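You operate a simulated robot arm through the tools that you are given. There is no shell and no other tool.

You run a simulated robot arm. Do the job below in one go: nothing can be reset, and whatever is moved stays where it is left.

TASK
Sponge tank A's clamped part clean and move it to the white tray.
Fine: sponge it while clamped, sponge back on the ledge; leave the clamp loose and clear. What is to be rubbed or washed off counts as gone when no trace of it is left.

Only the result counts: the job must be done as asked and must still hold three seconds after the hand-in. Knocking over, shifting, dropping, spilling or breaking anything else fails it.

THE ROBOT
A 6-joint arm with a two-finger gripper on a trunk, on a base that drives. Base frame: it is fixed to the floor where the robot stands at the start and does not move with it; the origin is under the middle of the robot, x ahead of it, y to its left, z up. Lengths are in mm, angles in rad, forces in N, time in s.
With the tool pointing down near the work surface it reaches from about 340 to 840 mm from the robot's upright axis, wherever it stands. Its first joint turns from -2.897 to 2.897 rad. Places, roughly: left clamp [700, 200, 1000]; left clamp knob [700, 200, 1000]; right clamp knob [700, -100, 1000]; stop button [400, -1400, 1400]; tray [700, 700, 900]. Payload 2.45 kg.
The TCP is the grasp point between the finger pads, 20 mm short of the fingertips. In the tool frame z runs along the fingers and y along their closing line. The gripper opens to 140 mm. The gripper's body begins 168 mm behind the TCP.
Orientation is told as [roll, pitch, yaw] about the base's x, y, z axes, in that order, counted from this pose: with the fingers straight down and closing along the base's y, the tool's x points along the base's -x, its y along +y and its z along -z.

THE INTERFACE
- The arm moves only by the tool jog_arm. Its arguments are lists of equal length, an entry for each row: "xyz": the shift along the tool's x, y, z in mm, a list of three; "delta_rot": the turn, a rotation vector about the tool's x, y, z in rad, a list of three. In form: {"xyz": [[x, y, z], ...], "delta_rot": [[ax, ay, az], ...]}. A call has 1 to 20 rows; each row shifts and turns the commanded pose from where the row before left it, along the tool's axes as they then stand. "claw" is the gripper command, from -1 (shut) to 1 (fully open), values between in proportion, set as the call begins (left out, the last holds). A row lasts 0.2 s, in which the tool goes at most 50 mm and 0.15 rad; a call with a longer step from one row to the next is refused whole, and so is a gripper value outside its range. A pose out of reach is approached as far as the arm can. The call stops where the force on the tool passes 40 N (or 10 N more than at its start, if that is more) or the arm is blocked; 0.2 s more then pass. Each finger travels about 45 mm/s and halts on what it meets, pressing with about 21 N; the grip force reading is that of the motor and also rises with nothing between the fingers. The clock runs only during rows and for 0.2 s after the last one: add rows that do not move to give the fingers time. The reply holds the time, the measured pose of the TCP, the force on the tool along the base axes, the opening and the grip force, in the units named above and with some noise, with the torque about the TCP (base axes, N m) and any sound that the robot's microphone picked up, and new pictures: "views" is both (left out), scene, wrist or none.
- Cameras (640 x 400 px; columns grow to the right, rows downward): "scene" is now at [74.7, 153.3, 1836.8]; the picture's right is [0.19, -0.98, 0.00], its down [-0.84, -0.16, -0.51] and it looks along [0.50, 0.10, -0.86] (base axes); focal length 280 px, centre (320, 200). "wrist" rides on the gripper at [78, 11, -209] in the tool frame; the picture's right is [-0.14, 0.99, 0.00], its down [-0.92, -0.13, -0.37] and it looks along [-0.37, -0.05, 0.93] (tool axes); focal length 280 px, centre (320, 200). There is no depth. A picture from a camera that has moved, and an enlarged one, comes with that camera's place and axes in the base frame and with its lens.
- slide_trunk(by): slides the trunk up (or, below 0, down) by that many mm; the arm and the scene camera ride with it, the base frame stays. It gives what a move gives, with no picture.
- steer(legs): drives the robot by 1 to 6 legs, each [ahead, left, turn to the left] in mm, mm and rad, along the robot's own axes; the way and the turn of a leg run together, so that a leg with both is an arc; at most 1500 mm and 3.142 rad a leg. The arm and the cameras ride along, it lands a little off, and it stops where it bumps. It gives what a move gives, and a new picture of the scene camera.
- head_to(pan, tilt): turns the head with the scene camera to pan (to the left, within 2.496 rad either way) and tilt (down, from -0.506 to 1.204), counted from straight ahead of the robot. It gives what a move gives, and a new picture of the scene camera.
- inspect(camera, box): a new picture of the part [left, top, right, bottom] of that camera's present view, enlarged. No time passes.
- hand_in(): hands the job in; it is judged then, once.

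Places have to be worked out from the pictures, the camera data and where the tool is seen. Open the gripper and draw the arm clear of the work before you hand the job in, unless the task says otherwise.

The tools are called after ">>>" as a command line: name --argument value ..., lists and objects as JSON in quotes. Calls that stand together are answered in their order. jog_arm: Moves the arm, as the interface text tells. Its arguments: {"type":"object","properties":{"xyz":{"type":"array"},"delta_rot":{"type":"array"},"claw":{"type":"number"},"views":{"type":"string","enum":["both","scene","wrist","none"]}},"required":["xyz","delta_rot"]} The other tools are called the same way: slide_trunk (by) slides the trunk up or down; steer (legs) drives the base; head_to (pan, tilt) turns the head that bears the scene camera; inspect (camera, box) takes an enlarged picture of a part of a camera's view; hand_in () hands the job in.

At the start:

```text
time: 0.0
tool_pos: [581.9, -5.6, 1349.1]
ee_rot: [0.001, 0.002, 0.001]
wrist_force: [0.1, -0.1, -0.7]
wrist_torque: [-0.01, 0.0, -0.03]
opening: 140.0
finger_force: 0.2
trunk travel left (down, up): [-100.0, 130.0]
robot x, y, heading: [2.1, -1.8, -0.002]
head pan, tilt: [0.192, 1.035]
```

scene: 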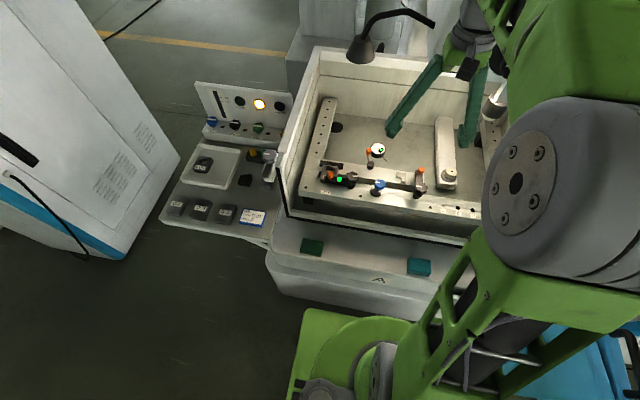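
wrist: 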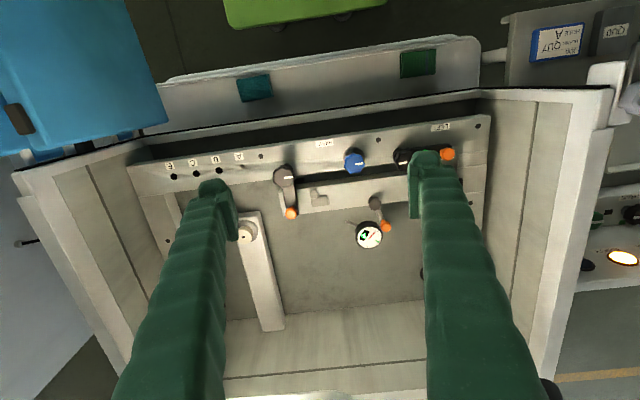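

The pictures show a tank with a rail, clamps, a round part with a face, and two sponges on the front ledge. I'll enlarge areas first to see details.

>>> inspect --camera "scene" --box '[280, 80, 500, 220]'

>>> inspect --camera "wrist" --box '[120, 100, 500, 340]'

>>> inspect --camera "scene" --box '[150, 70, 310, 240]'

>>> inspect --camera "scene" --box '[260, 200, 480, 310]'

```text
2.86 times, centred on (390, 150) of scene
camera zoom: at [74.7, 153.3, 1836.8], right [0.19, -0.98, 0.0], down [-0.84, -0.16, -0.51], along [0.5, 0.1, -0.86], focal length 800 px, centre (120, 343)
```

zoom: 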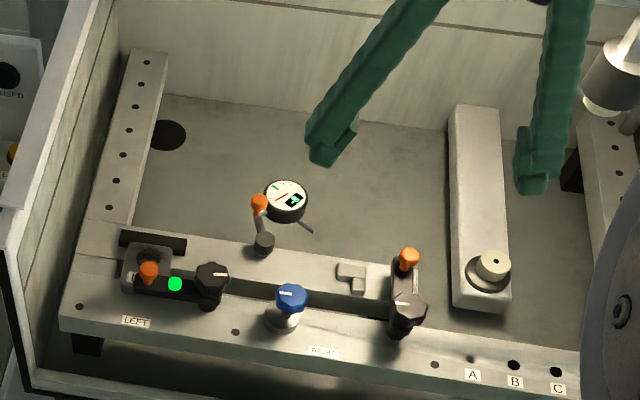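

```text
1.67 times, centred on (310, 220) of wrist
camera zoom: at [504.7, 6.5, 1558.8], right [0.14, 0.99, 0.0], down [0.92, -0.13, 0.37], along [0.37, -0.05, -0.93], focal length 467 px, centre (337, 167)
```

zoom: 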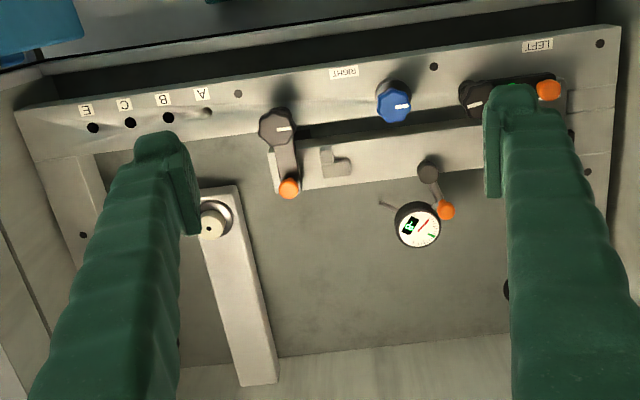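

```text
2.35 times, centred on (230, 155) of scene
camera zoom: at [74.7, 153.3, 1836.8], right [0.19, -0.98, 0.0], down [-0.84, -0.16, -0.51], along [0.5, 0.1, -0.86], focal length 659 px, centre (532, 306)
```

zoom: 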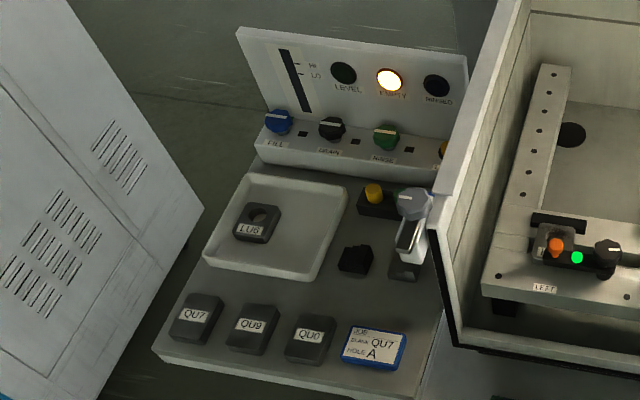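

```text
2.91 times, centred on (370, 255) of scene
camera zoom: at [74.7, 153.3, 1836.8], right [0.19, -0.98, 0.0], down [-0.84, -0.16, -0.51], along [0.5, 0.1, -0.86], focal length 814 px, centre (174, 40)
```

zoom: 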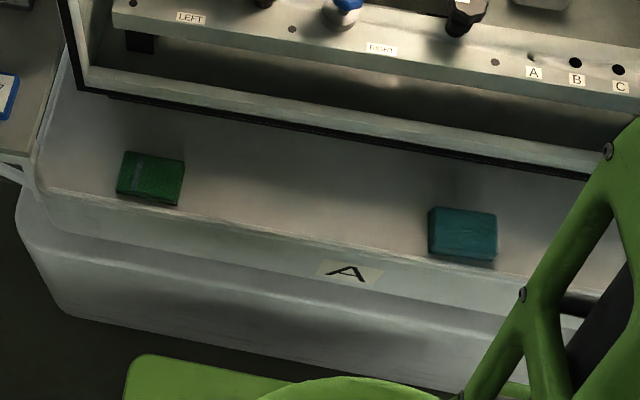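

The orange knob of the left clamp triangulates to about (656, 233, 1025). I'll move the tool above the left clamp at a safe height to look closely with the wrist camera.

>>> jog_arm --xyz '[[-5, 40, 18], [-5, 40, 18], [-5, 40, 18], [-5, 40, 18], [-5, 40, 18]]' --delta_rot '[[0, 0, 0], [0, 0, 0], [0, 0, 0], [0, 0, 0], [0, 0, 0]]'

```text
time: 1.2
tool_pos: [607.8, 196.2, 1257.9]
ee_rot: [0.0, 0.001, 0.001]
wrist_force: [0.6, 0.0, -0.2]
wrist_torque: [-0.06, 0.0, -0.04]
opening: 140.0
finger_force: 0.1
trunk travel left (down, up): [-100.0, 130.0]
robot x, y, heading: [-2.2, 1.0, 0.003]
head pan, tilt: [0.192, 1.035]
camera scene: at [75.4, 154.4, 1836.6], right [0.19, -0.98, 0.0], down [-0.84, -0.16, -0.51], along [0.5, 0.1, -0.86], focal length 280 px, centre (320, 200)
camera wrist: at [530.1, 207.3, 1468.4], right [0.14, 0.99, 0.0], down [0.92, -0.13, 0.37], along [0.36, -0.05, -0.93], focal length 280 px, centre (320, 200)
```

scene: 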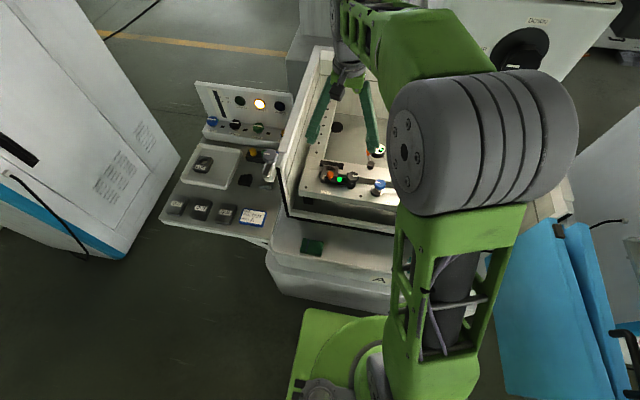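
wrist: 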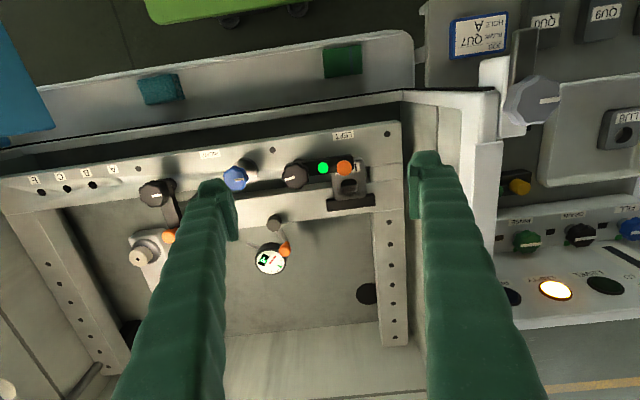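

>>> inspect --camera "wrist" --box '[210, 110, 430, 250]'

>>> inspect --camera "wrist" --box '[420, 0, 640, 310]'

>>> inspect --camera "wrist" --box '[100, 30, 420, 130]'

>>> inspect --camera "scene" --box '[290, 140, 420, 220]'

```text
2.86 times, centred on (320, 180) of wrist
camera zoom: at [530.1, 207.3, 1468.4], right [0.14, 0.99, 0.0], down [0.92, -0.13, 0.37], along [0.36, -0.05, -0.93], focal length 801 px, centre (320, 257)
```

zoom: 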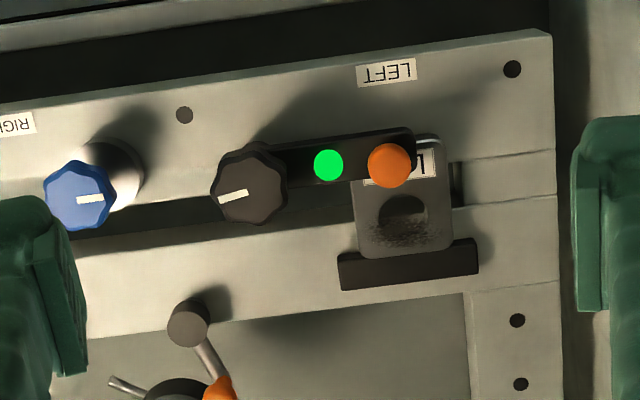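

```text
1.29 times, centred on (530, 155) of wrist
camera zoom: at [530.1, 207.3, 1468.4], right [0.14, 0.99, 0.0], down [0.92, -0.13, 0.37], along [0.36, -0.05, -0.93], focal length 362 px, centre (49, 258)
```

zoom: 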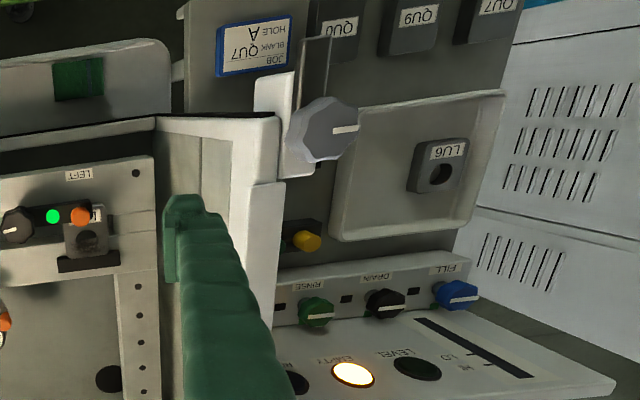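

```text
2.00 times, centred on (260, 80) of wrist
camera zoom: at [530.1, 207.3, 1468.4], right [0.14, 0.99, 0.0], down [0.92, -0.13, 0.37], along [0.36, -0.05, -0.93], focal length 561 px, centre (440, 440)
```

zoom: 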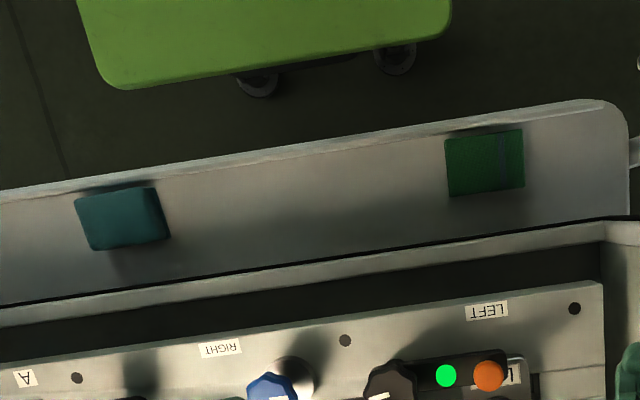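

```text
4.92 times, centred on (355, 180) of scene
camera zoom: at [75.4, 154.4, 1836.6], right [0.19, -0.98, 0.0], down [-0.84, -0.16, -0.51], along [0.5, 0.1, -0.86], focal length 1378 px, centre (148, 298)
```

zoom: 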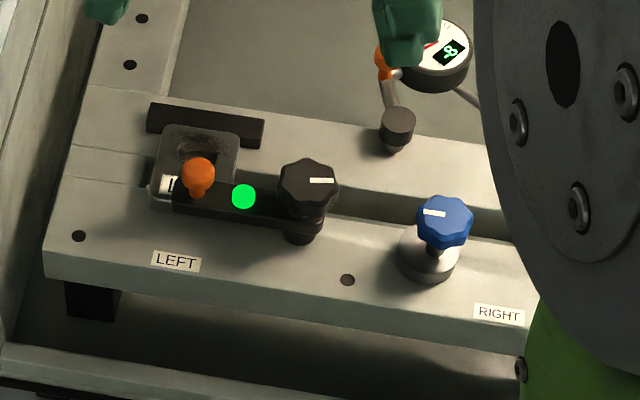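

The clamped part is a block with a hole, soot at its rear end, and the clamp's arm (green dot, orange ball) on its front. I'll zoom in on the part and both sponges.

>>> inspect --camera "wrist" --box '[310, 145, 390, 215]'

>>> inspect --camera "wrist" --box '[310, 35, 380, 85]'

>>> inspect --camera "wrist" --box '[125, 65, 195, 115]'

>>> inspect --camera "scene" --box '[310, 155, 370, 195]'

```text
5.71 times, centred on (350, 180) of wrist
camera zoom: at [530.1, 207.3, 1468.4], right [0.14, 0.99, 0.0], down [0.92, -0.13, 0.37], along [0.36, -0.05, -0.93], focal length 1602 px, centre (149, 314)
```

zoom: 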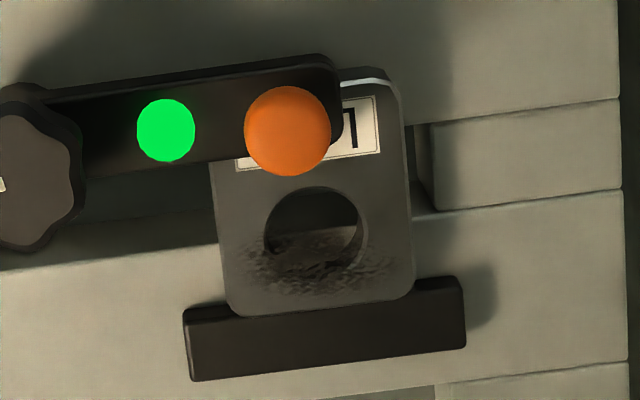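

```text
8.00 times, centred on (345, 60) of wrist
camera zoom: at [530.1, 207.3, 1468.4], right [0.14, 0.99, 0.0], down [0.92, -0.13, 0.37], along [0.36, -0.05, -0.93], focal length 2243 px, centre (120, 1320)
```

zoom: 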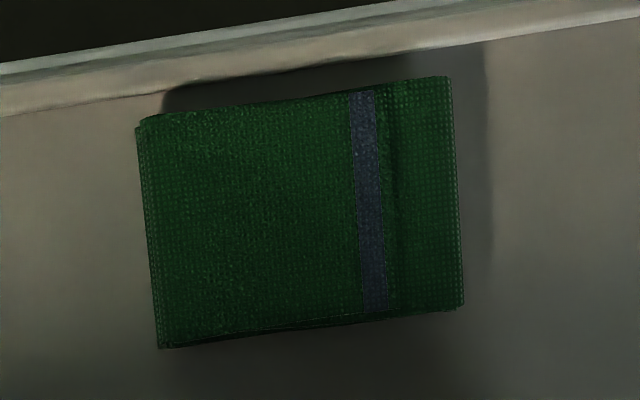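

```text
8.00 times, centred on (160, 90) of wrist
camera zoom: at [530.1, 207.3, 1468.4], right [0.14, 0.99, 0.0], down [0.92, -0.13, 0.37], along [0.36, -0.05, -0.93], focal length 2243 px, centre (1600, 1080)
```

zoom: 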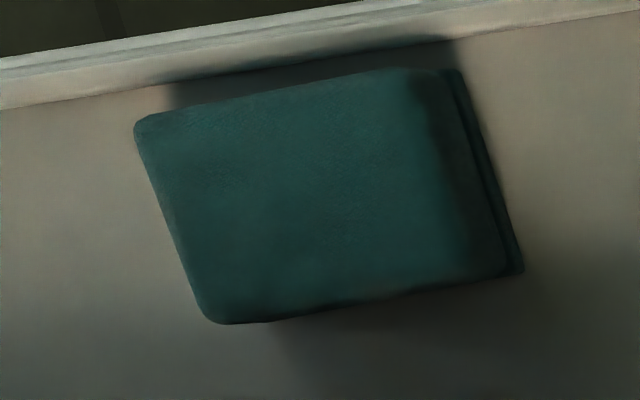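

```text
10.00 times, centred on (340, 175) of scene
camera zoom: at [75.4, 154.4, 1836.6], right [0.19, -0.98, 0.0], down [-0.84, -0.16, -0.51], along [0.5, 0.1, -0.86], focal length 2799 px, centre (120, 450)
```

zoom: 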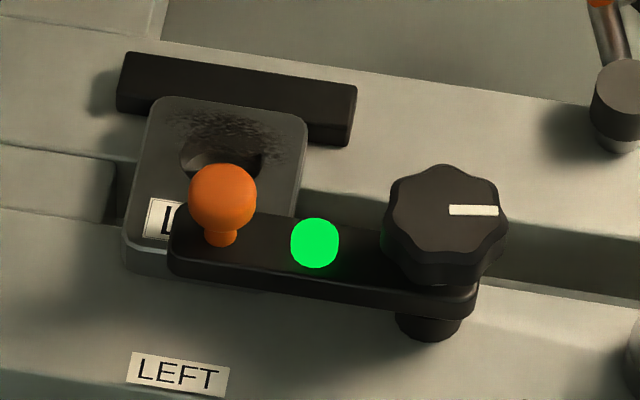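

Teal is the sponge, green is a folded cloth. I'll descend ~100 mm above the left clamp for a closer look at heights of part, stop bar and arm.

>>> jog_arm --xyz '[[-8, 8, 35], [-8, 8, 35], [-8, 8, 30]]' --delta_rot '[[0, 0, 0], [0, 0, 0], [0, 0, 0]]' --views "wrist"

>>> inspect --camera "wrist" --box '[250, 140, 410, 240]'

>>> inspect --camera "scene" --box '[315, 160, 355, 185]'

```text
time: 2.0
tool_pos: [633.6, 219.1, 1156.8]
ee_rot: [0.0, -0.002, -0.002]
wrist_force: [-0.4, 0.0, -0.5]
wrist_torque: [-0.01, 0.02, -0.01]
opening: 140.0
finger_force: 0.0
trunk travel left (down, up): [-100.0, 130.0]
robot x, y, heading: [2.1, -1.0, 0.001]
head pan, tilt: [0.192, 1.035]
camera wrist: at [554.9, 230.6, 1366.8], right [0.14, 0.99, 0.0], down [0.92, -0.13, 0.37], along [0.36, -0.05, -0.93], focal length 280 px, centre (320, 200)
```

wrist: 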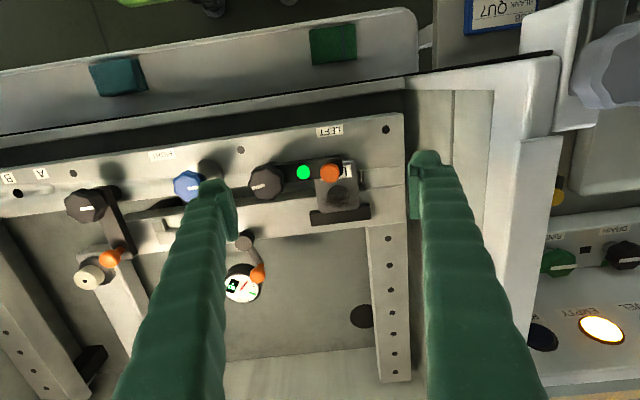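

```text
4.00 times, centred on (330, 190) of wrist
camera zoom: at [554.9, 230.6, 1366.8], right [0.14, 0.99, 0.0], down [0.92, -0.13, 0.37], along [0.36, -0.05, -0.93], focal length 1122 px, centre (280, 240)
```

zoom: 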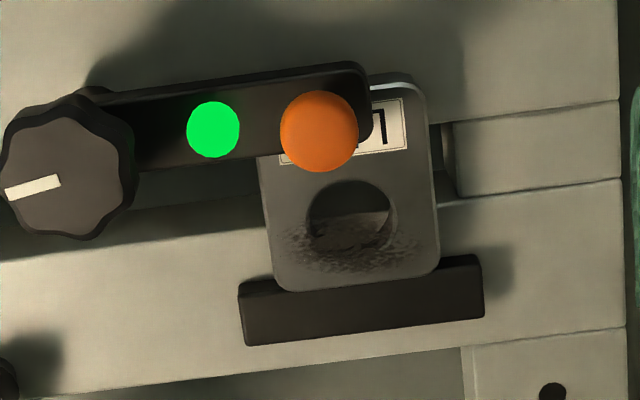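

```text
16.00 times, centred on (335, 172) of scene
camera zoom: at [75.4, 153.7, 1836.7], right [0.19, -0.98, 0.0], down [-0.84, -0.16, -0.51], along [0.5, 0.1, -0.86], focal length 4479 px, centre (80, 640)
```

zoom: 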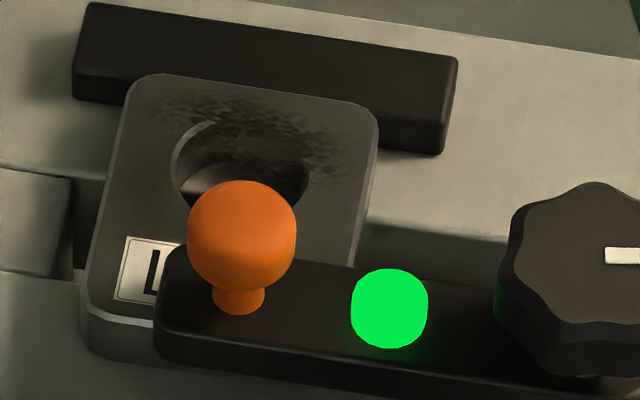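

Part top (about z≈1000, x 645–720, y 205–267) sits slightly above the stop bar, with the soot at roughly x 692–716. Now I'll go over to the teal sponge on the front ledge and look from closer.

>>> jog_arm --xyz '[[0, 0, -48], [0, 0, -48], [0, 0, -48], [21.5, -41, 5], [21.5, -41, 5], [21.5, -41, 5], [21.5, -41, 5], [21.5, -41, 5], [21.5, -41, 10], [21.5, -41, 10], [21.5, -41, 10], [21.5, -41, 10], [0, 0, 45], [0, 0, 45]]' --delta_rot '[[0, 0, 0], [0, 0, 0], [0, 0, 0], [0, 0, 0], [0, 0, 0], [0, 0, 0], [0, 0, 0], [0, 0, 0], [0, 0, 0], [0, 0, 0], [0, 0, 0], [0, 0, 0], [0, 0, 0], [0, 0, 0]]'

```text
time: 5.0
tool_pos: [438.5, -151.9, 1149.0]
ee_rot: [-0.002, 0.001, -0.001]
wrist_force: [-0.2, 0.2, -0.6]
wrist_torque: [-0.04, -0.02, -0.01]
opening: 139.9
finger_force: 0.0
trunk travel left (down, up): [-100.0, 130.0]
robot x, y, heading: [2.3, -4.3, 0.002]
head pan, tilt: [0.192, 1.035]
camera scene: at [75.5, 153.0, 1836.7], right [0.19, -0.98, 0.0], down [-0.84, -0.16, -0.51], along [0.5, 0.1, -0.86], focal length 280 px, centre (320, 200)
camera wrist: at [360.8, -139.8, 1357.6], right [0.14, 0.99, 0.0], down [0.92, -0.13, 0.37], along [0.36, -0.05, -0.93], focal length 280 px, centre (320, 200)
```

scene: 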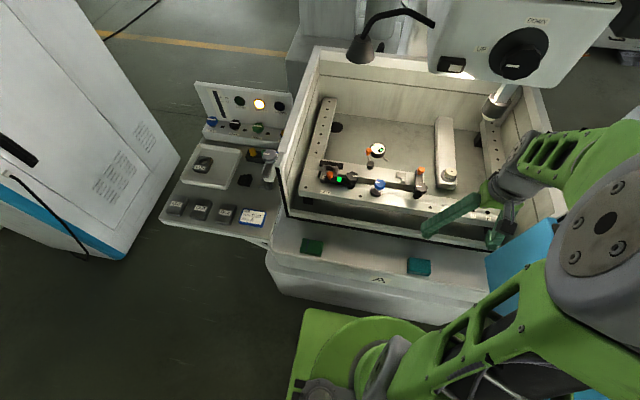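
wrist: 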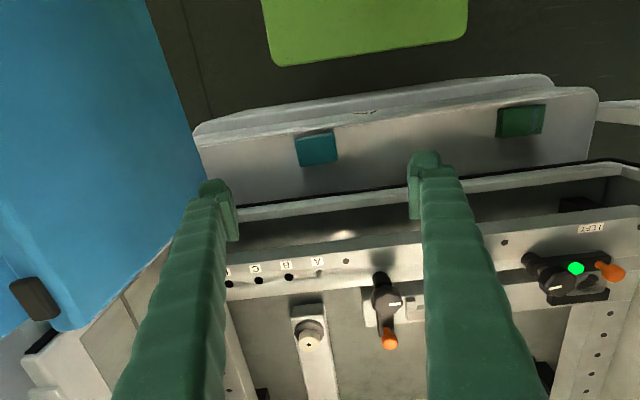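

The sponge seems at about (485, -163, ~740). I'll lower the tool (staying short of the tank rim) for a better look.

>>> jog_arm --xyz '[[0, -2, 45], [0, -2, 45], [0, -2, 45], [0, -2, 45], [0, 0, 30]]' --delta_rot '[[0, 0, 0], [0, 0, 0], [0, 0, 0], [0, 0, 0], [0, 0, 0]]'

>>> inspect --camera "wrist" --box '[220, 60, 420, 185]'

>>> inspect --camera "scene" --box '[380, 220, 480, 300]'

```text
time: 6.2
tool_pos: [437.6, -160.0, 938.1]
ee_rot: [0.001, -0.001, 0.0]
wrist_force: [0.0, -0.2, -0.7]
wrist_torque: [-0.01, -0.03, -0.01]
opening: 139.9
finger_force: 0.1
trunk travel left (down, up): [-100.0, 130.0]
robot x, y, heading: [1.5, -1.9, 0.002]
head pan, tilt: [0.192, 1.035]
camera scene: at [75.1, 153.2, 1836.8], right [0.19, -0.98, 0.0], down [-0.84, -0.16, -0.51], along [0.5, 0.1, -0.86], focal length 280 px, centre (320, 200)
camera wrist: at [360.4, -147.5, 1147.6], right [0.14, 0.99, 0.0], down [0.92, -0.13, 0.37], along [0.37, -0.05, -0.93], focal length 280 px, centre (320, 200)
```

scene: 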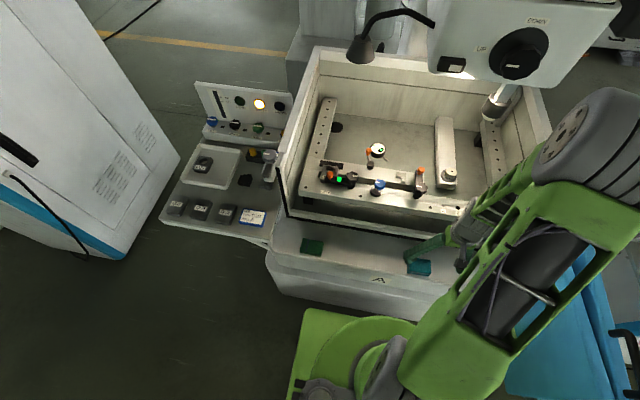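
wrist: 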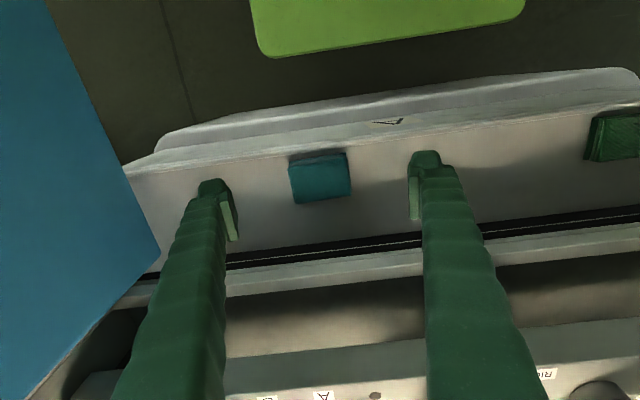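

```text
3.20 times, centred on (320, 122) of wrist
camera zoom: at [360.4, -147.5, 1147.6], right [0.14, 0.99, 0.0], down [0.92, -0.13, 0.37], along [0.37, -0.05, -0.93], focal length 897 px, centre (320, 448)
```

zoom: 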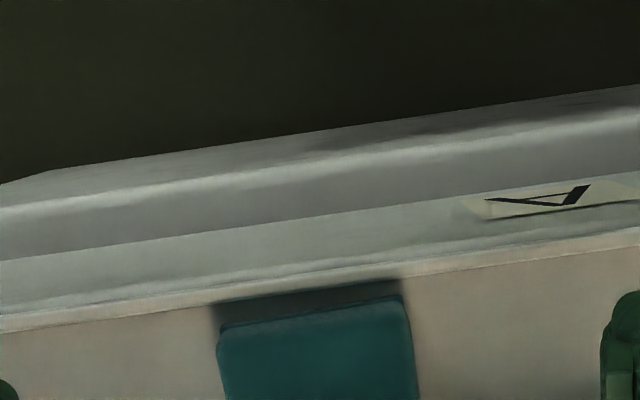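

```text
5.00 times, centred on (430, 260) of scene
camera zoom: at [75.1, 153.2, 1836.8], right [0.19, -0.98, 0.0], down [-0.84, -0.16, -0.51], along [0.5, 0.1, -0.86], focal length 1400 px, centre (-230, -100)
```

zoom: 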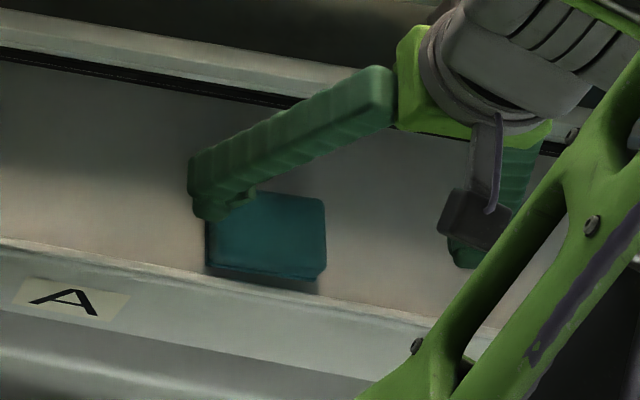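

Sponge centre refines to about (482, -162), top ≈ 750, aligned with base axes, ~85 (y) × 65 (x). I'll align above it and come down to z≈810.

>>> jog_arm --xyz '[[-15, -1, 30], [-15, -1, 30], [-14, 0, 35], [0, 0, 33]]' --delta_rot '[[0, 0, 0], [0, 0, 0], [0, 0, 0], [0, 0, 0]]'

>>> inspect --camera "wrist" --box '[200, 150, 440, 300]'

>>> inspect --camera "scene" --box '[380, 230, 480, 300]'

```text
time: 7.2
tool_pos: [481.1, -159.6, 807.8]
ee_rot: [0.0, -0.001, 0.001]
wrist_force: [0.8, -0.4, -0.1]
wrist_torque: [0.01, 0.0, 0.02]
opening: 140.0
finger_force: 0.1
trunk travel left (down, up): [-100.0, 130.0]
robot x, y, heading: [2.2, 0.4, -0.004]
head pan, tilt: [0.192, 1.035]
camera scene: at [75.4, 153.1, 1836.7], right [0.19, -0.98, 0.0], down [-0.84, -0.16, -0.51], along [0.5, 0.1, -0.86], focal length 280 px, centre (320, 200)
camera wrist: at [404.2, -148.6, 1017.1], right [0.14, 0.99, 0.0], down [0.92, -0.13, 0.37], along [0.36, -0.05, -0.93], focal length 280 px, centre (320, 200)
```

scene: 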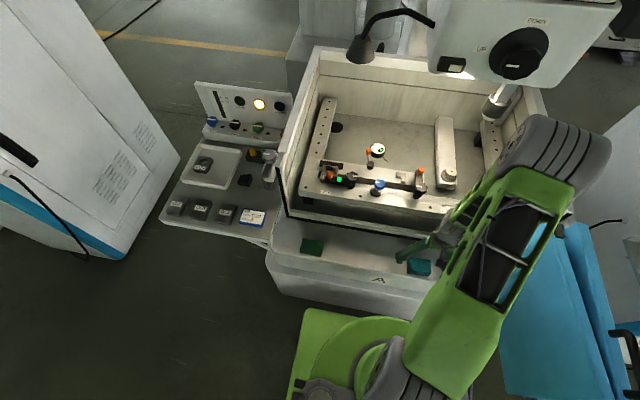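
wrist: 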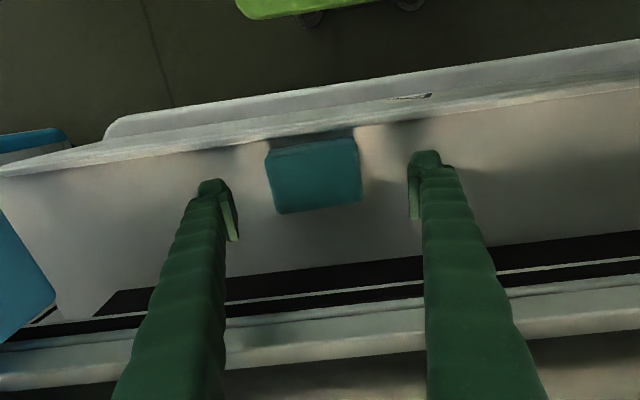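

```text
2.67 times, centred on (320, 225) of wrist
camera zoom: at [404.2, -148.6, 1017.1], right [0.14, 0.99, 0.0], down [0.92, -0.13, 0.37], along [0.36, -0.05, -0.93], focal length 748 px, centre (320, 133)
```

zoom: 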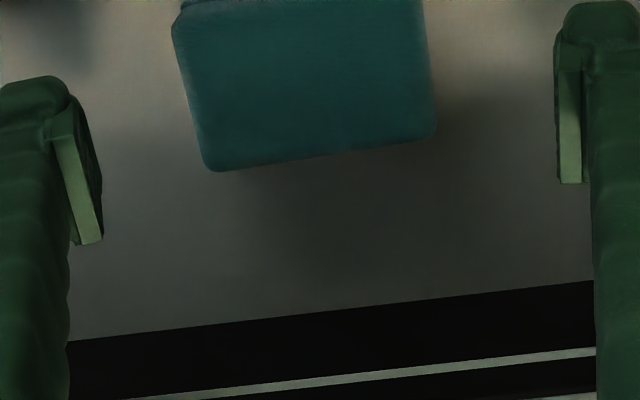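

```text
5.71 times, centred on (430, 265) of scene
camera zoom: at [75.4, 153.1, 1836.7], right [0.19, -0.98, 0.0], down [-0.84, -0.16, -0.51], along [0.5, 0.1, -0.86], focal length 1600 px, centre (-309, -171)
```

zoom: 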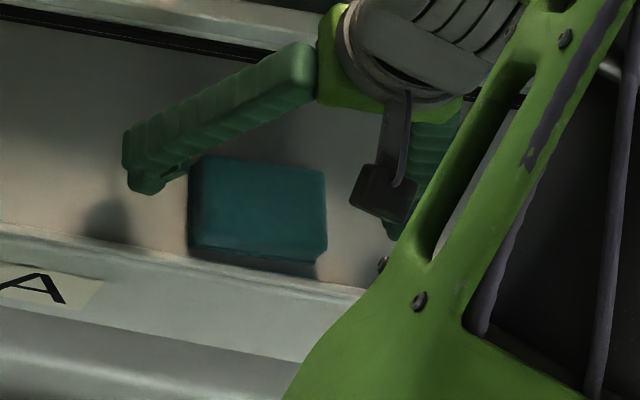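

Alignment looks right (sponge y≈-163). Descending 30 mm more with a check.

>>> jog_arm --xyz '[[0, -1.5, 10], [0, -1.5, 10], [0, 0, 10]]' --delta_rot '[[0, 0, 0], [0, 0, 0], [0, 0, 0]]'

>>> inspect --camera "wrist" --box '[180, 130, 460, 290]'

>>> inspect --camera "scene" --box '[380, 230, 480, 300]'

```text
time: 8.0
tool_pos: [482.7, -161.8, 779.1]
ee_rot: [0.0, 0.0, 0.0]
wrist_force: [0.4, 0.9, 0.5]
wrist_torque: [-0.02, 0.02, -0.01]
opening: 140.1
finger_force: 0.0
trunk travel left (down, up): [-100.0, 130.0]
robot x, y, heading: [-1.1, -0.3, 0.001]
head pan, tilt: [0.192, 1.035]
camera scene: at [74.8, 153.4, 1836.8], right [0.19, -0.98, 0.0], down [-0.84, -0.16, -0.51], along [0.5, 0.1, -0.86], focal length 280 px, centre (320, 200)
camera wrist: at [404.6, -150.4, 987.9], right [0.14, 0.99, 0.0], down [0.92, -0.13, 0.37], along [0.36, -0.05, -0.93], focal length 280 px, centre (320, 200)
```

scene: 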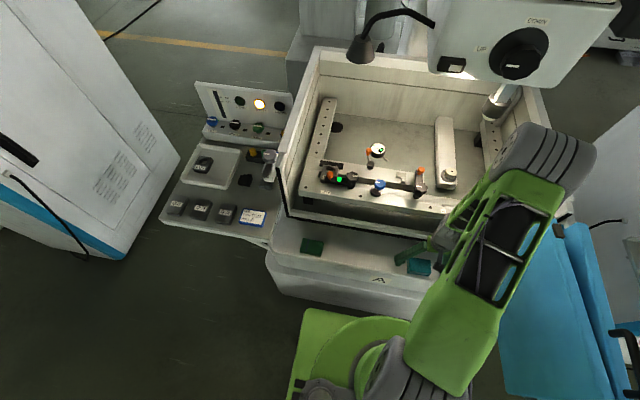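
wrist: 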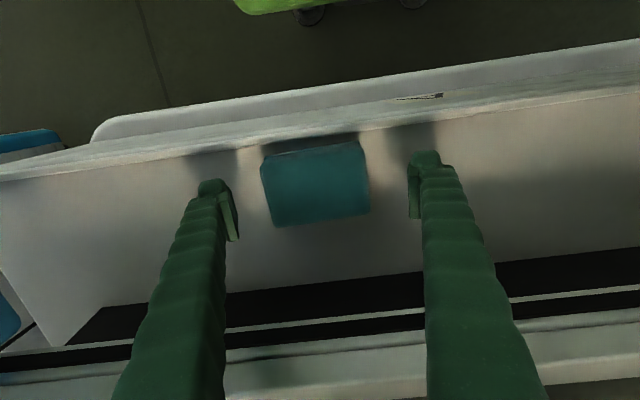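

```text
2.29 times, centred on (320, 210) of wrist
camera zoom: at [404.6, -150.4, 987.9], right [0.14, 0.99, 0.0], down [0.92, -0.13, 0.37], along [0.36, -0.05, -0.93], focal length 641 px, centre (320, 177)
```

zoom: 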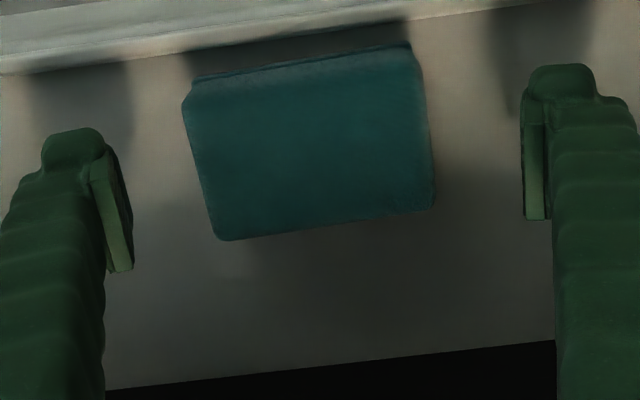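

```text
5.71 times, centred on (430, 265) of scene
camera zoom: at [74.8, 153.4, 1836.8], right [0.19, -0.98, 0.0], down [-0.84, -0.16, -0.51], along [0.5, 0.1, -0.86], focal length 1600 px, centre (-309, -171)
```

zoom: 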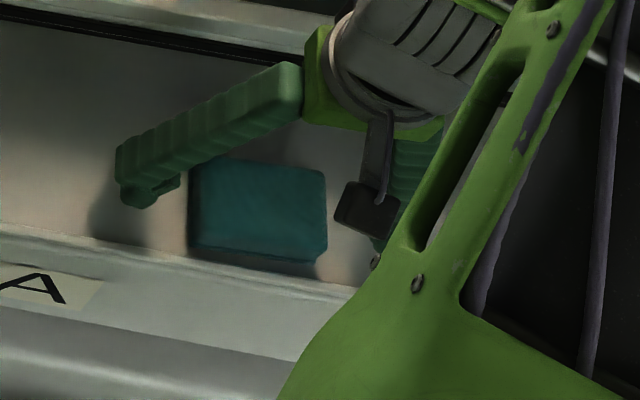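

Still aligned; descending another 20 mm in small steps.

>>> jog_arm --xyz '[[0, 0, 7], [0, 0, 7], [0, 0, 6]]' --delta_rot '[[0, 0, 0], [0, 0, 0], [0, 0, 0]]' --views "none"

>>> inspect --camera "wrist" --box '[180, 130, 460, 290]'

>>> inspect --camera "scene" --box '[380, 230, 480, 300]'

```text
time: 8.8
tool_pos: [482.2, -163.2, 759.9]
ee_rot: [0.002, 0.0, 0.002]
wrist_force: [-1.0, 0.8, 0.3]
wrist_torque: [-0.01, 0.0, -0.04]
opening: 140.3
finger_force: 0.0
trunk travel left (down, up): [-100.0, 130.0]
robot x, y, heading: [-4.5, 0.8, 0.002]
head pan, tilt: [0.192, 1.035]
```

```text
2.29 times, centred on (320, 210) of wrist
camera zoom: at [404.8, -151.3, 969.1], right [0.14, 0.99, 0.0], down [0.92, -0.13, 0.37], along [0.37, -0.05, -0.93], focal length 641 px, centre (320, 177)
```

zoom: 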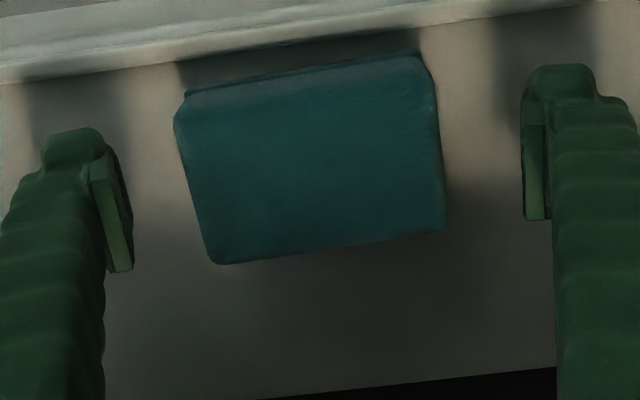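

```text
5.71 times, centred on (430, 265) of scene
camera zoom: at [74.7, 153.3, 1836.8], right [0.19, -0.98, 0.0], down [-0.84, -0.16, -0.51], along [0.5, 0.1, -0.86], focal length 1600 px, centre (-309, -171)
```

zoom: 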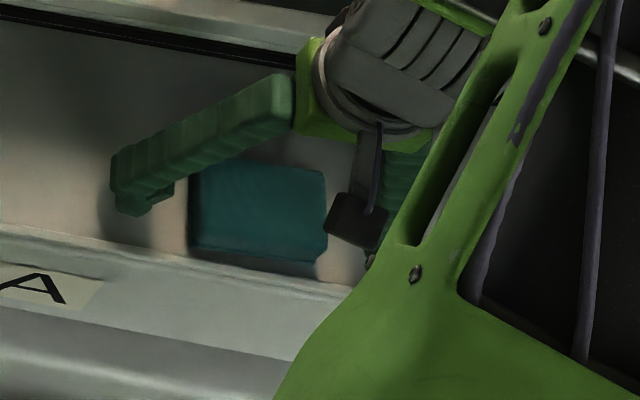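

No contact yet. I'll continue down 6 mm at a time, watching the force.

>>> jog_arm --xyz '[[0, 0, 3], [0, 0, 3]]' --delta_rot '[[0, 0, 0], [0, 0, 0]]' --views "none"

>>> inspect --camera "scene" --box '[390, 240, 450, 285]'

>>> inspect --camera "wrist" --box '[180, 130, 320, 250]'

```text
time: 9.4
tool_pos: [482.1, -163.5, 753.9]
ee_rot: [0.0, -0.001, -0.001]
wrist_force: [-0.2, 0.0, 0.8]
wrist_torque: [0.0, 0.0, 0.0]
opening: 140.2
finger_force: 0.1
trunk travel left (down, up): [-100.0, 130.0]
robot x, y, heading: [-2.5, 1.7, 0.001]
head pan, tilt: [0.192, 1.035]
```

```text
8.89 times, centred on (420, 262) of scene
camera zoom: at [74.8, 153.3, 1836.8], right [0.19, -0.98, 0.0], down [-0.84, -0.16, -0.51], along [0.5, 0.1, -0.86], focal length 2488 px, centre (-569, -356)
```

zoom: 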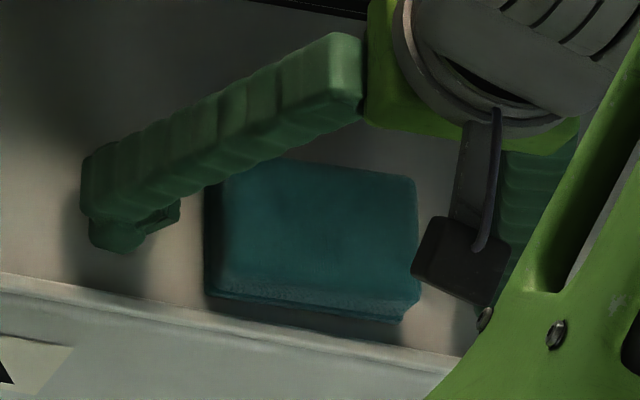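

```text
3.33 times, centred on (250, 190) of wrist
camera zoom: at [404.4, -151.8, 963.7], right [0.14, 0.99, 0.0], down [0.92, -0.13, 0.37], along [0.36, -0.05, -0.93], focal length 935 px, centre (553, 233)
```

zoom: 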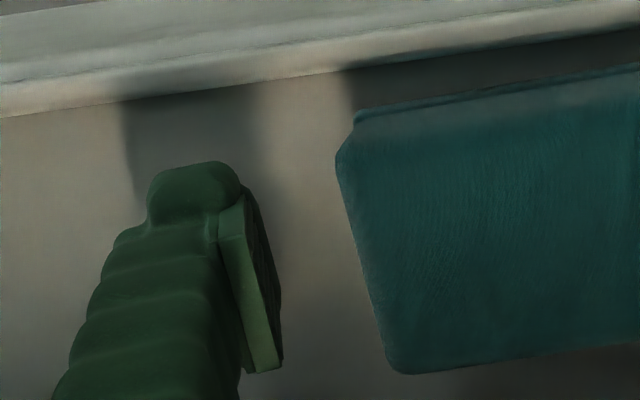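

Still free; continuing 8 mm down.

>>> jog_arm --xyz '[[0, 0, 2], [0, 0, 2], [0, 0, 2], [0, 0, 2]]' --delta_rot '[[0, 0, 0], [0, 0, 0], [0, 0, 0], [0, 0, 0]]' --views "none"

>>> inspect --camera "scene" --box '[390, 240, 450, 285]'

>>> inspect --camera "wrist" --box '[180, 130, 460, 290]'

```text
time: 10.3
tool_pos: [483.8, -163.8, 749.6]
ee_rot: [-0.003, -0.001, 0.0]
wrist_force: [-5.0, 3.1, 25.2]
wrist_torque: [1.14, 0.17, -0.02]
opening: 140.2
finger_force: 0.0
trunk travel left (down, up): [-100.0, 130.0]
robot x, y, heading: [1.6, -0.1, 0.002]
head pan, tilt: [0.192, 1.035]
stopped in row 4: the force on the tool passed its limit at 46 N (the readings are from after the stop); the commanded pose is now the measured one
```

```text
8.89 times, centred on (420, 262) of scene
camera zoom: at [72.5, 154.0, 1837.0], right [0.19, -0.98, 0.0], down [-0.84, -0.16, -0.51], along [0.5, 0.1, -0.86], focal length 2488 px, centre (-569, -356)
```

zoom: 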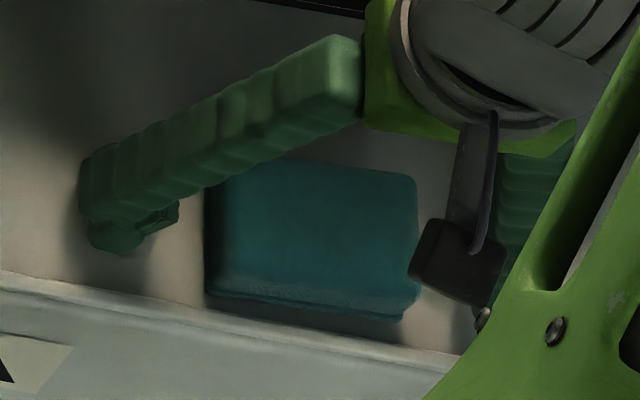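

```text
2.29 times, centred on (320, 210) of wrist
camera zoom: at [403.8, -151.8, 960.1], right [0.14, 0.99, 0.0], down [0.92, -0.13, 0.37], along [0.37, -0.05, -0.93], focal length 641 px, centre (320, 177)
```

zoom: 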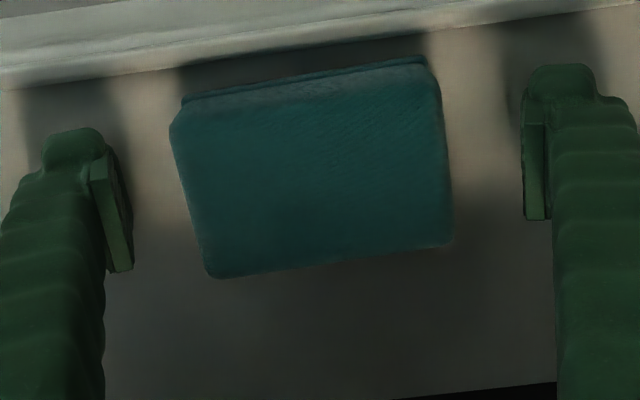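

The fingertips touched the ledge at TCP z≈750 (ledge ≈730). I back off 10 mm so the sponge sticks out below the tips, then close.

>>> jog_arm --xyz '[[0, 0, -5], [0, 0, -5], [0, 0, 0]]' --delta_rot '[[0, 0, 0], [0, 0, 0], [0, 0, 0]]' --views "none"

>>> jog_arm --xyz '[[0, 0, 0], [0, 0, 0], [0, 0, 0], [0, 0, 0], [0, 0, 0], [0, 0, 0]]' --delta_rot '[[0, 0, 0], [0, 0, 0], [0, 0, 0], [0, 0, 0], [0, 0, 0], [0, 0, 0]]' --claw -1 --views "both"

>>> inspect --camera "wrist" --box '[180, 130, 460, 290]'

```text
time: 11.1
tool_pos: [483.5, -164.2, 759.9]
ee_rot: [-0.003, 0.0, 0.001]
wrist_force: [-0.1, -0.6, -0.9]
wrist_torque: [-0.01, -0.02, 0.02]
opening: 140.3
finger_force: 0.1
trunk travel left (down, up): [-100.0, 130.0]
robot x, y, heading: [-1.2, 4.8, 0.003]
head pan, tilt: [0.192, 1.035]
```

```text
time: 12.5
tool_pos: [483.5, -164.2, 760.7]
ee_rot: [-0.002, -0.002, 0.001]
wrist_force: [0.1, 0.3, 1.5]
wrist_torque: [0.04, -0.04, 0.02]
opening: 88.6
finger_force: 21.3
trunk travel left (down, up): [-100.0, 130.0]
robot x, y, heading: [-0.3, 0.3, 0.002]
head pan, tilt: [0.192, 1.035]
camera scene: at [74.5, 153.4, 1836.8], right [0.19, -0.98, 0.0], down [-0.84, -0.16, -0.51], along [0.5, 0.1, -0.86], focal length 280 px, centre (320, 200)
camera wrist: at [404.7, -152.5, 969.4], right [0.14, 0.99, 0.0], down [0.92, -0.13, 0.37], along [0.37, -0.05, -0.93], focal length 280 px, centre (320, 200)
```

scene: 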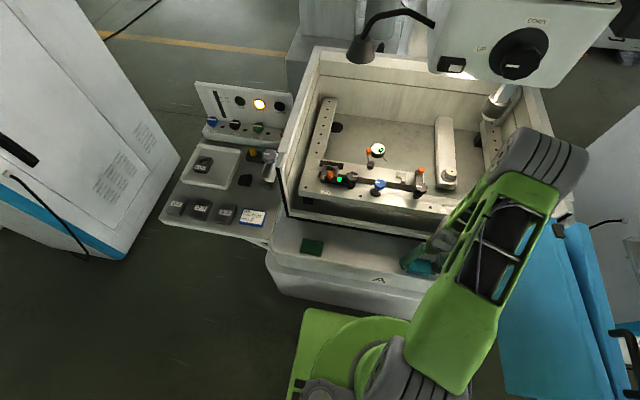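
wrist: 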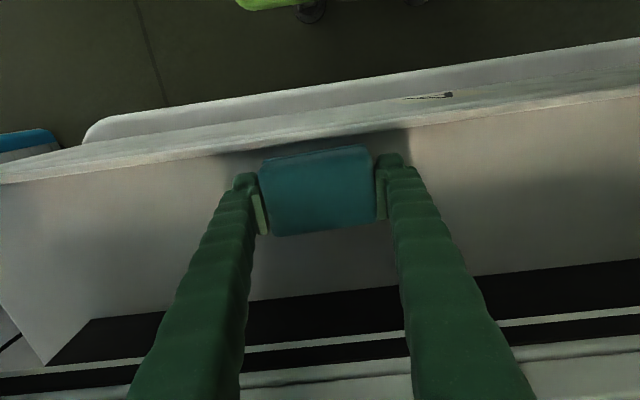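

```text
2.29 times, centred on (320, 210) of wrist
camera zoom: at [404.7, -152.5, 969.4], right [0.14, 0.99, 0.0], down [0.92, -0.13, 0.37], along [0.37, -0.05, -0.93], focal length 641 px, centre (320, 177)
```

zoom: 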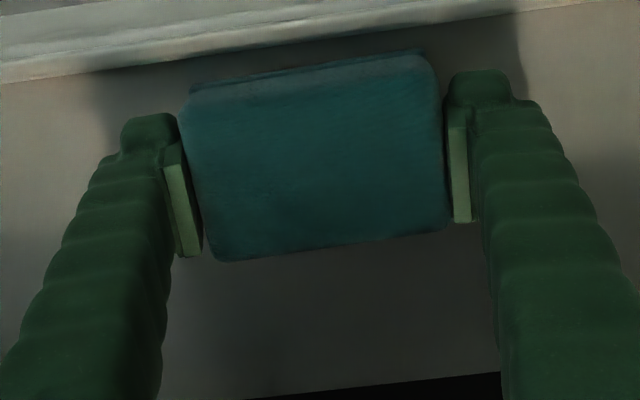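

The sponge is gripped at 88.6 mm opening. Lifting straight up to z≈1160, then carrying it to above the part's rear half (x≈714, y≈237).

>>> jog_arm --xyz '[[0, 0, -20], [0, 0, -40], [0, 0, -45], [0, 0, -45], [0, 0, -45], [0, 0, -45], [0, 0, -45], [0, 0, -45], [0, 0, -45], [0, 0, -25]]' --delta_rot '[[0, 0, 0], [0, 0, 0], [0, 0, 0], [0, 0, 0], [0, 0, 0], [0, 0, 0], [0, 0, 0], [0, 0, 0], [0, 0, 0], [0, 0, 0]]' --views "scene"

>>> jog_arm --xyz '[[-23, 40, 0], [-23, 40, 0], [-23, 40, 0], [-23, 40, 0], [-23, 40, 0], [-23, 40, 0], [-23, 40, 0], [-23, 40, 0], [-23, 40, 0], [-23, 40, 0]]' --delta_rot '[[0, 0, 0], [0, 0, 0], [0, 0, 0], [0, 0, 0], [0, 0, 0], [0, 0, 0], [0, 0, 0], [0, 0, 0], [0, 0, 0], [0, 0, 0]]'

```text
time: 14.7
tool_pos: [482.1, -164.3, 1160.1]
ee_rot: [-0.002, -0.002, -0.001]
wrist_force: [-0.5, -0.4, -0.9]
wrist_torque: [0.02, 0.01, 0.0]
opening: 87.2
finger_force: 21.0
trunk travel left (down, up): [-100.0, 130.0]
robot x, y, heading: [-0.2, 0.3, 0.003]
head pan, tilt: [0.192, 1.035]
camera scene: at [74.4, 153.5, 1836.8], right [0.19, -0.98, 0.0], down [-0.84, -0.16, -0.51], along [0.5, 0.1, -0.86], focal length 280 px, centre (320, 200)
```

scene: 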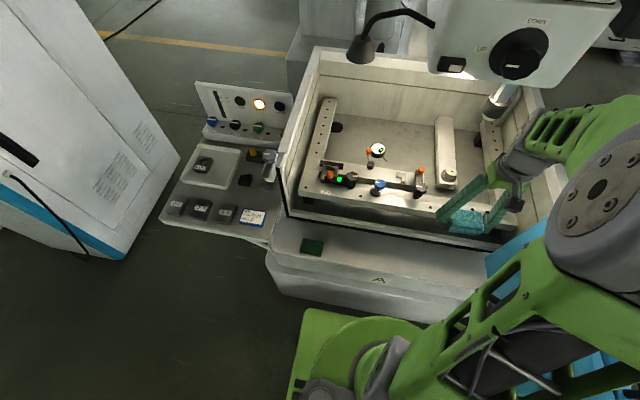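

```text
time: 16.9
tool_pos: [712.9, 236.9, 1160.6]
ee_rot: [-0.003, -0.003, -0.001]
wrist_force: [-0.5, 1.1, -0.6]
wrist_torque: [-0.03, 0.03, 0.02]
opening: 86.9
finger_force: 20.9
trunk travel left (down, up): [-100.0, 130.0]
robot x, y, heading: [-0.1, -0.0, 0.005]
head pan, tilt: [0.192, 1.035]
camera scene: at [75.6, 154.4, 1836.6], right [0.19, -0.98, 0.0], down [-0.84, -0.16, -0.51], along [0.5, 0.1, -0.86], focal length 280 px, centre (320, 200)
camera wrist: at [635.0, 248.4, 1368.9], right [0.14, 0.99, 0.0], down [0.92, -0.13, 0.37], along [0.37, -0.05, -0.93], focal length 280 px, centre (320, 200)
```

scene: 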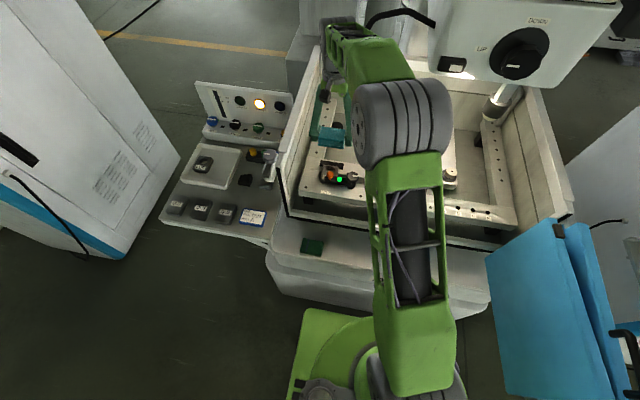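
wrist: 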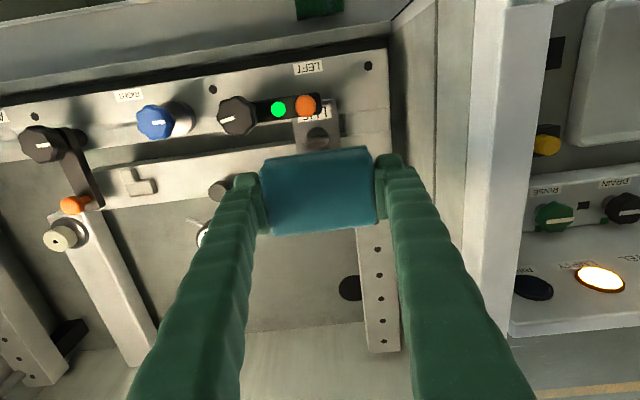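

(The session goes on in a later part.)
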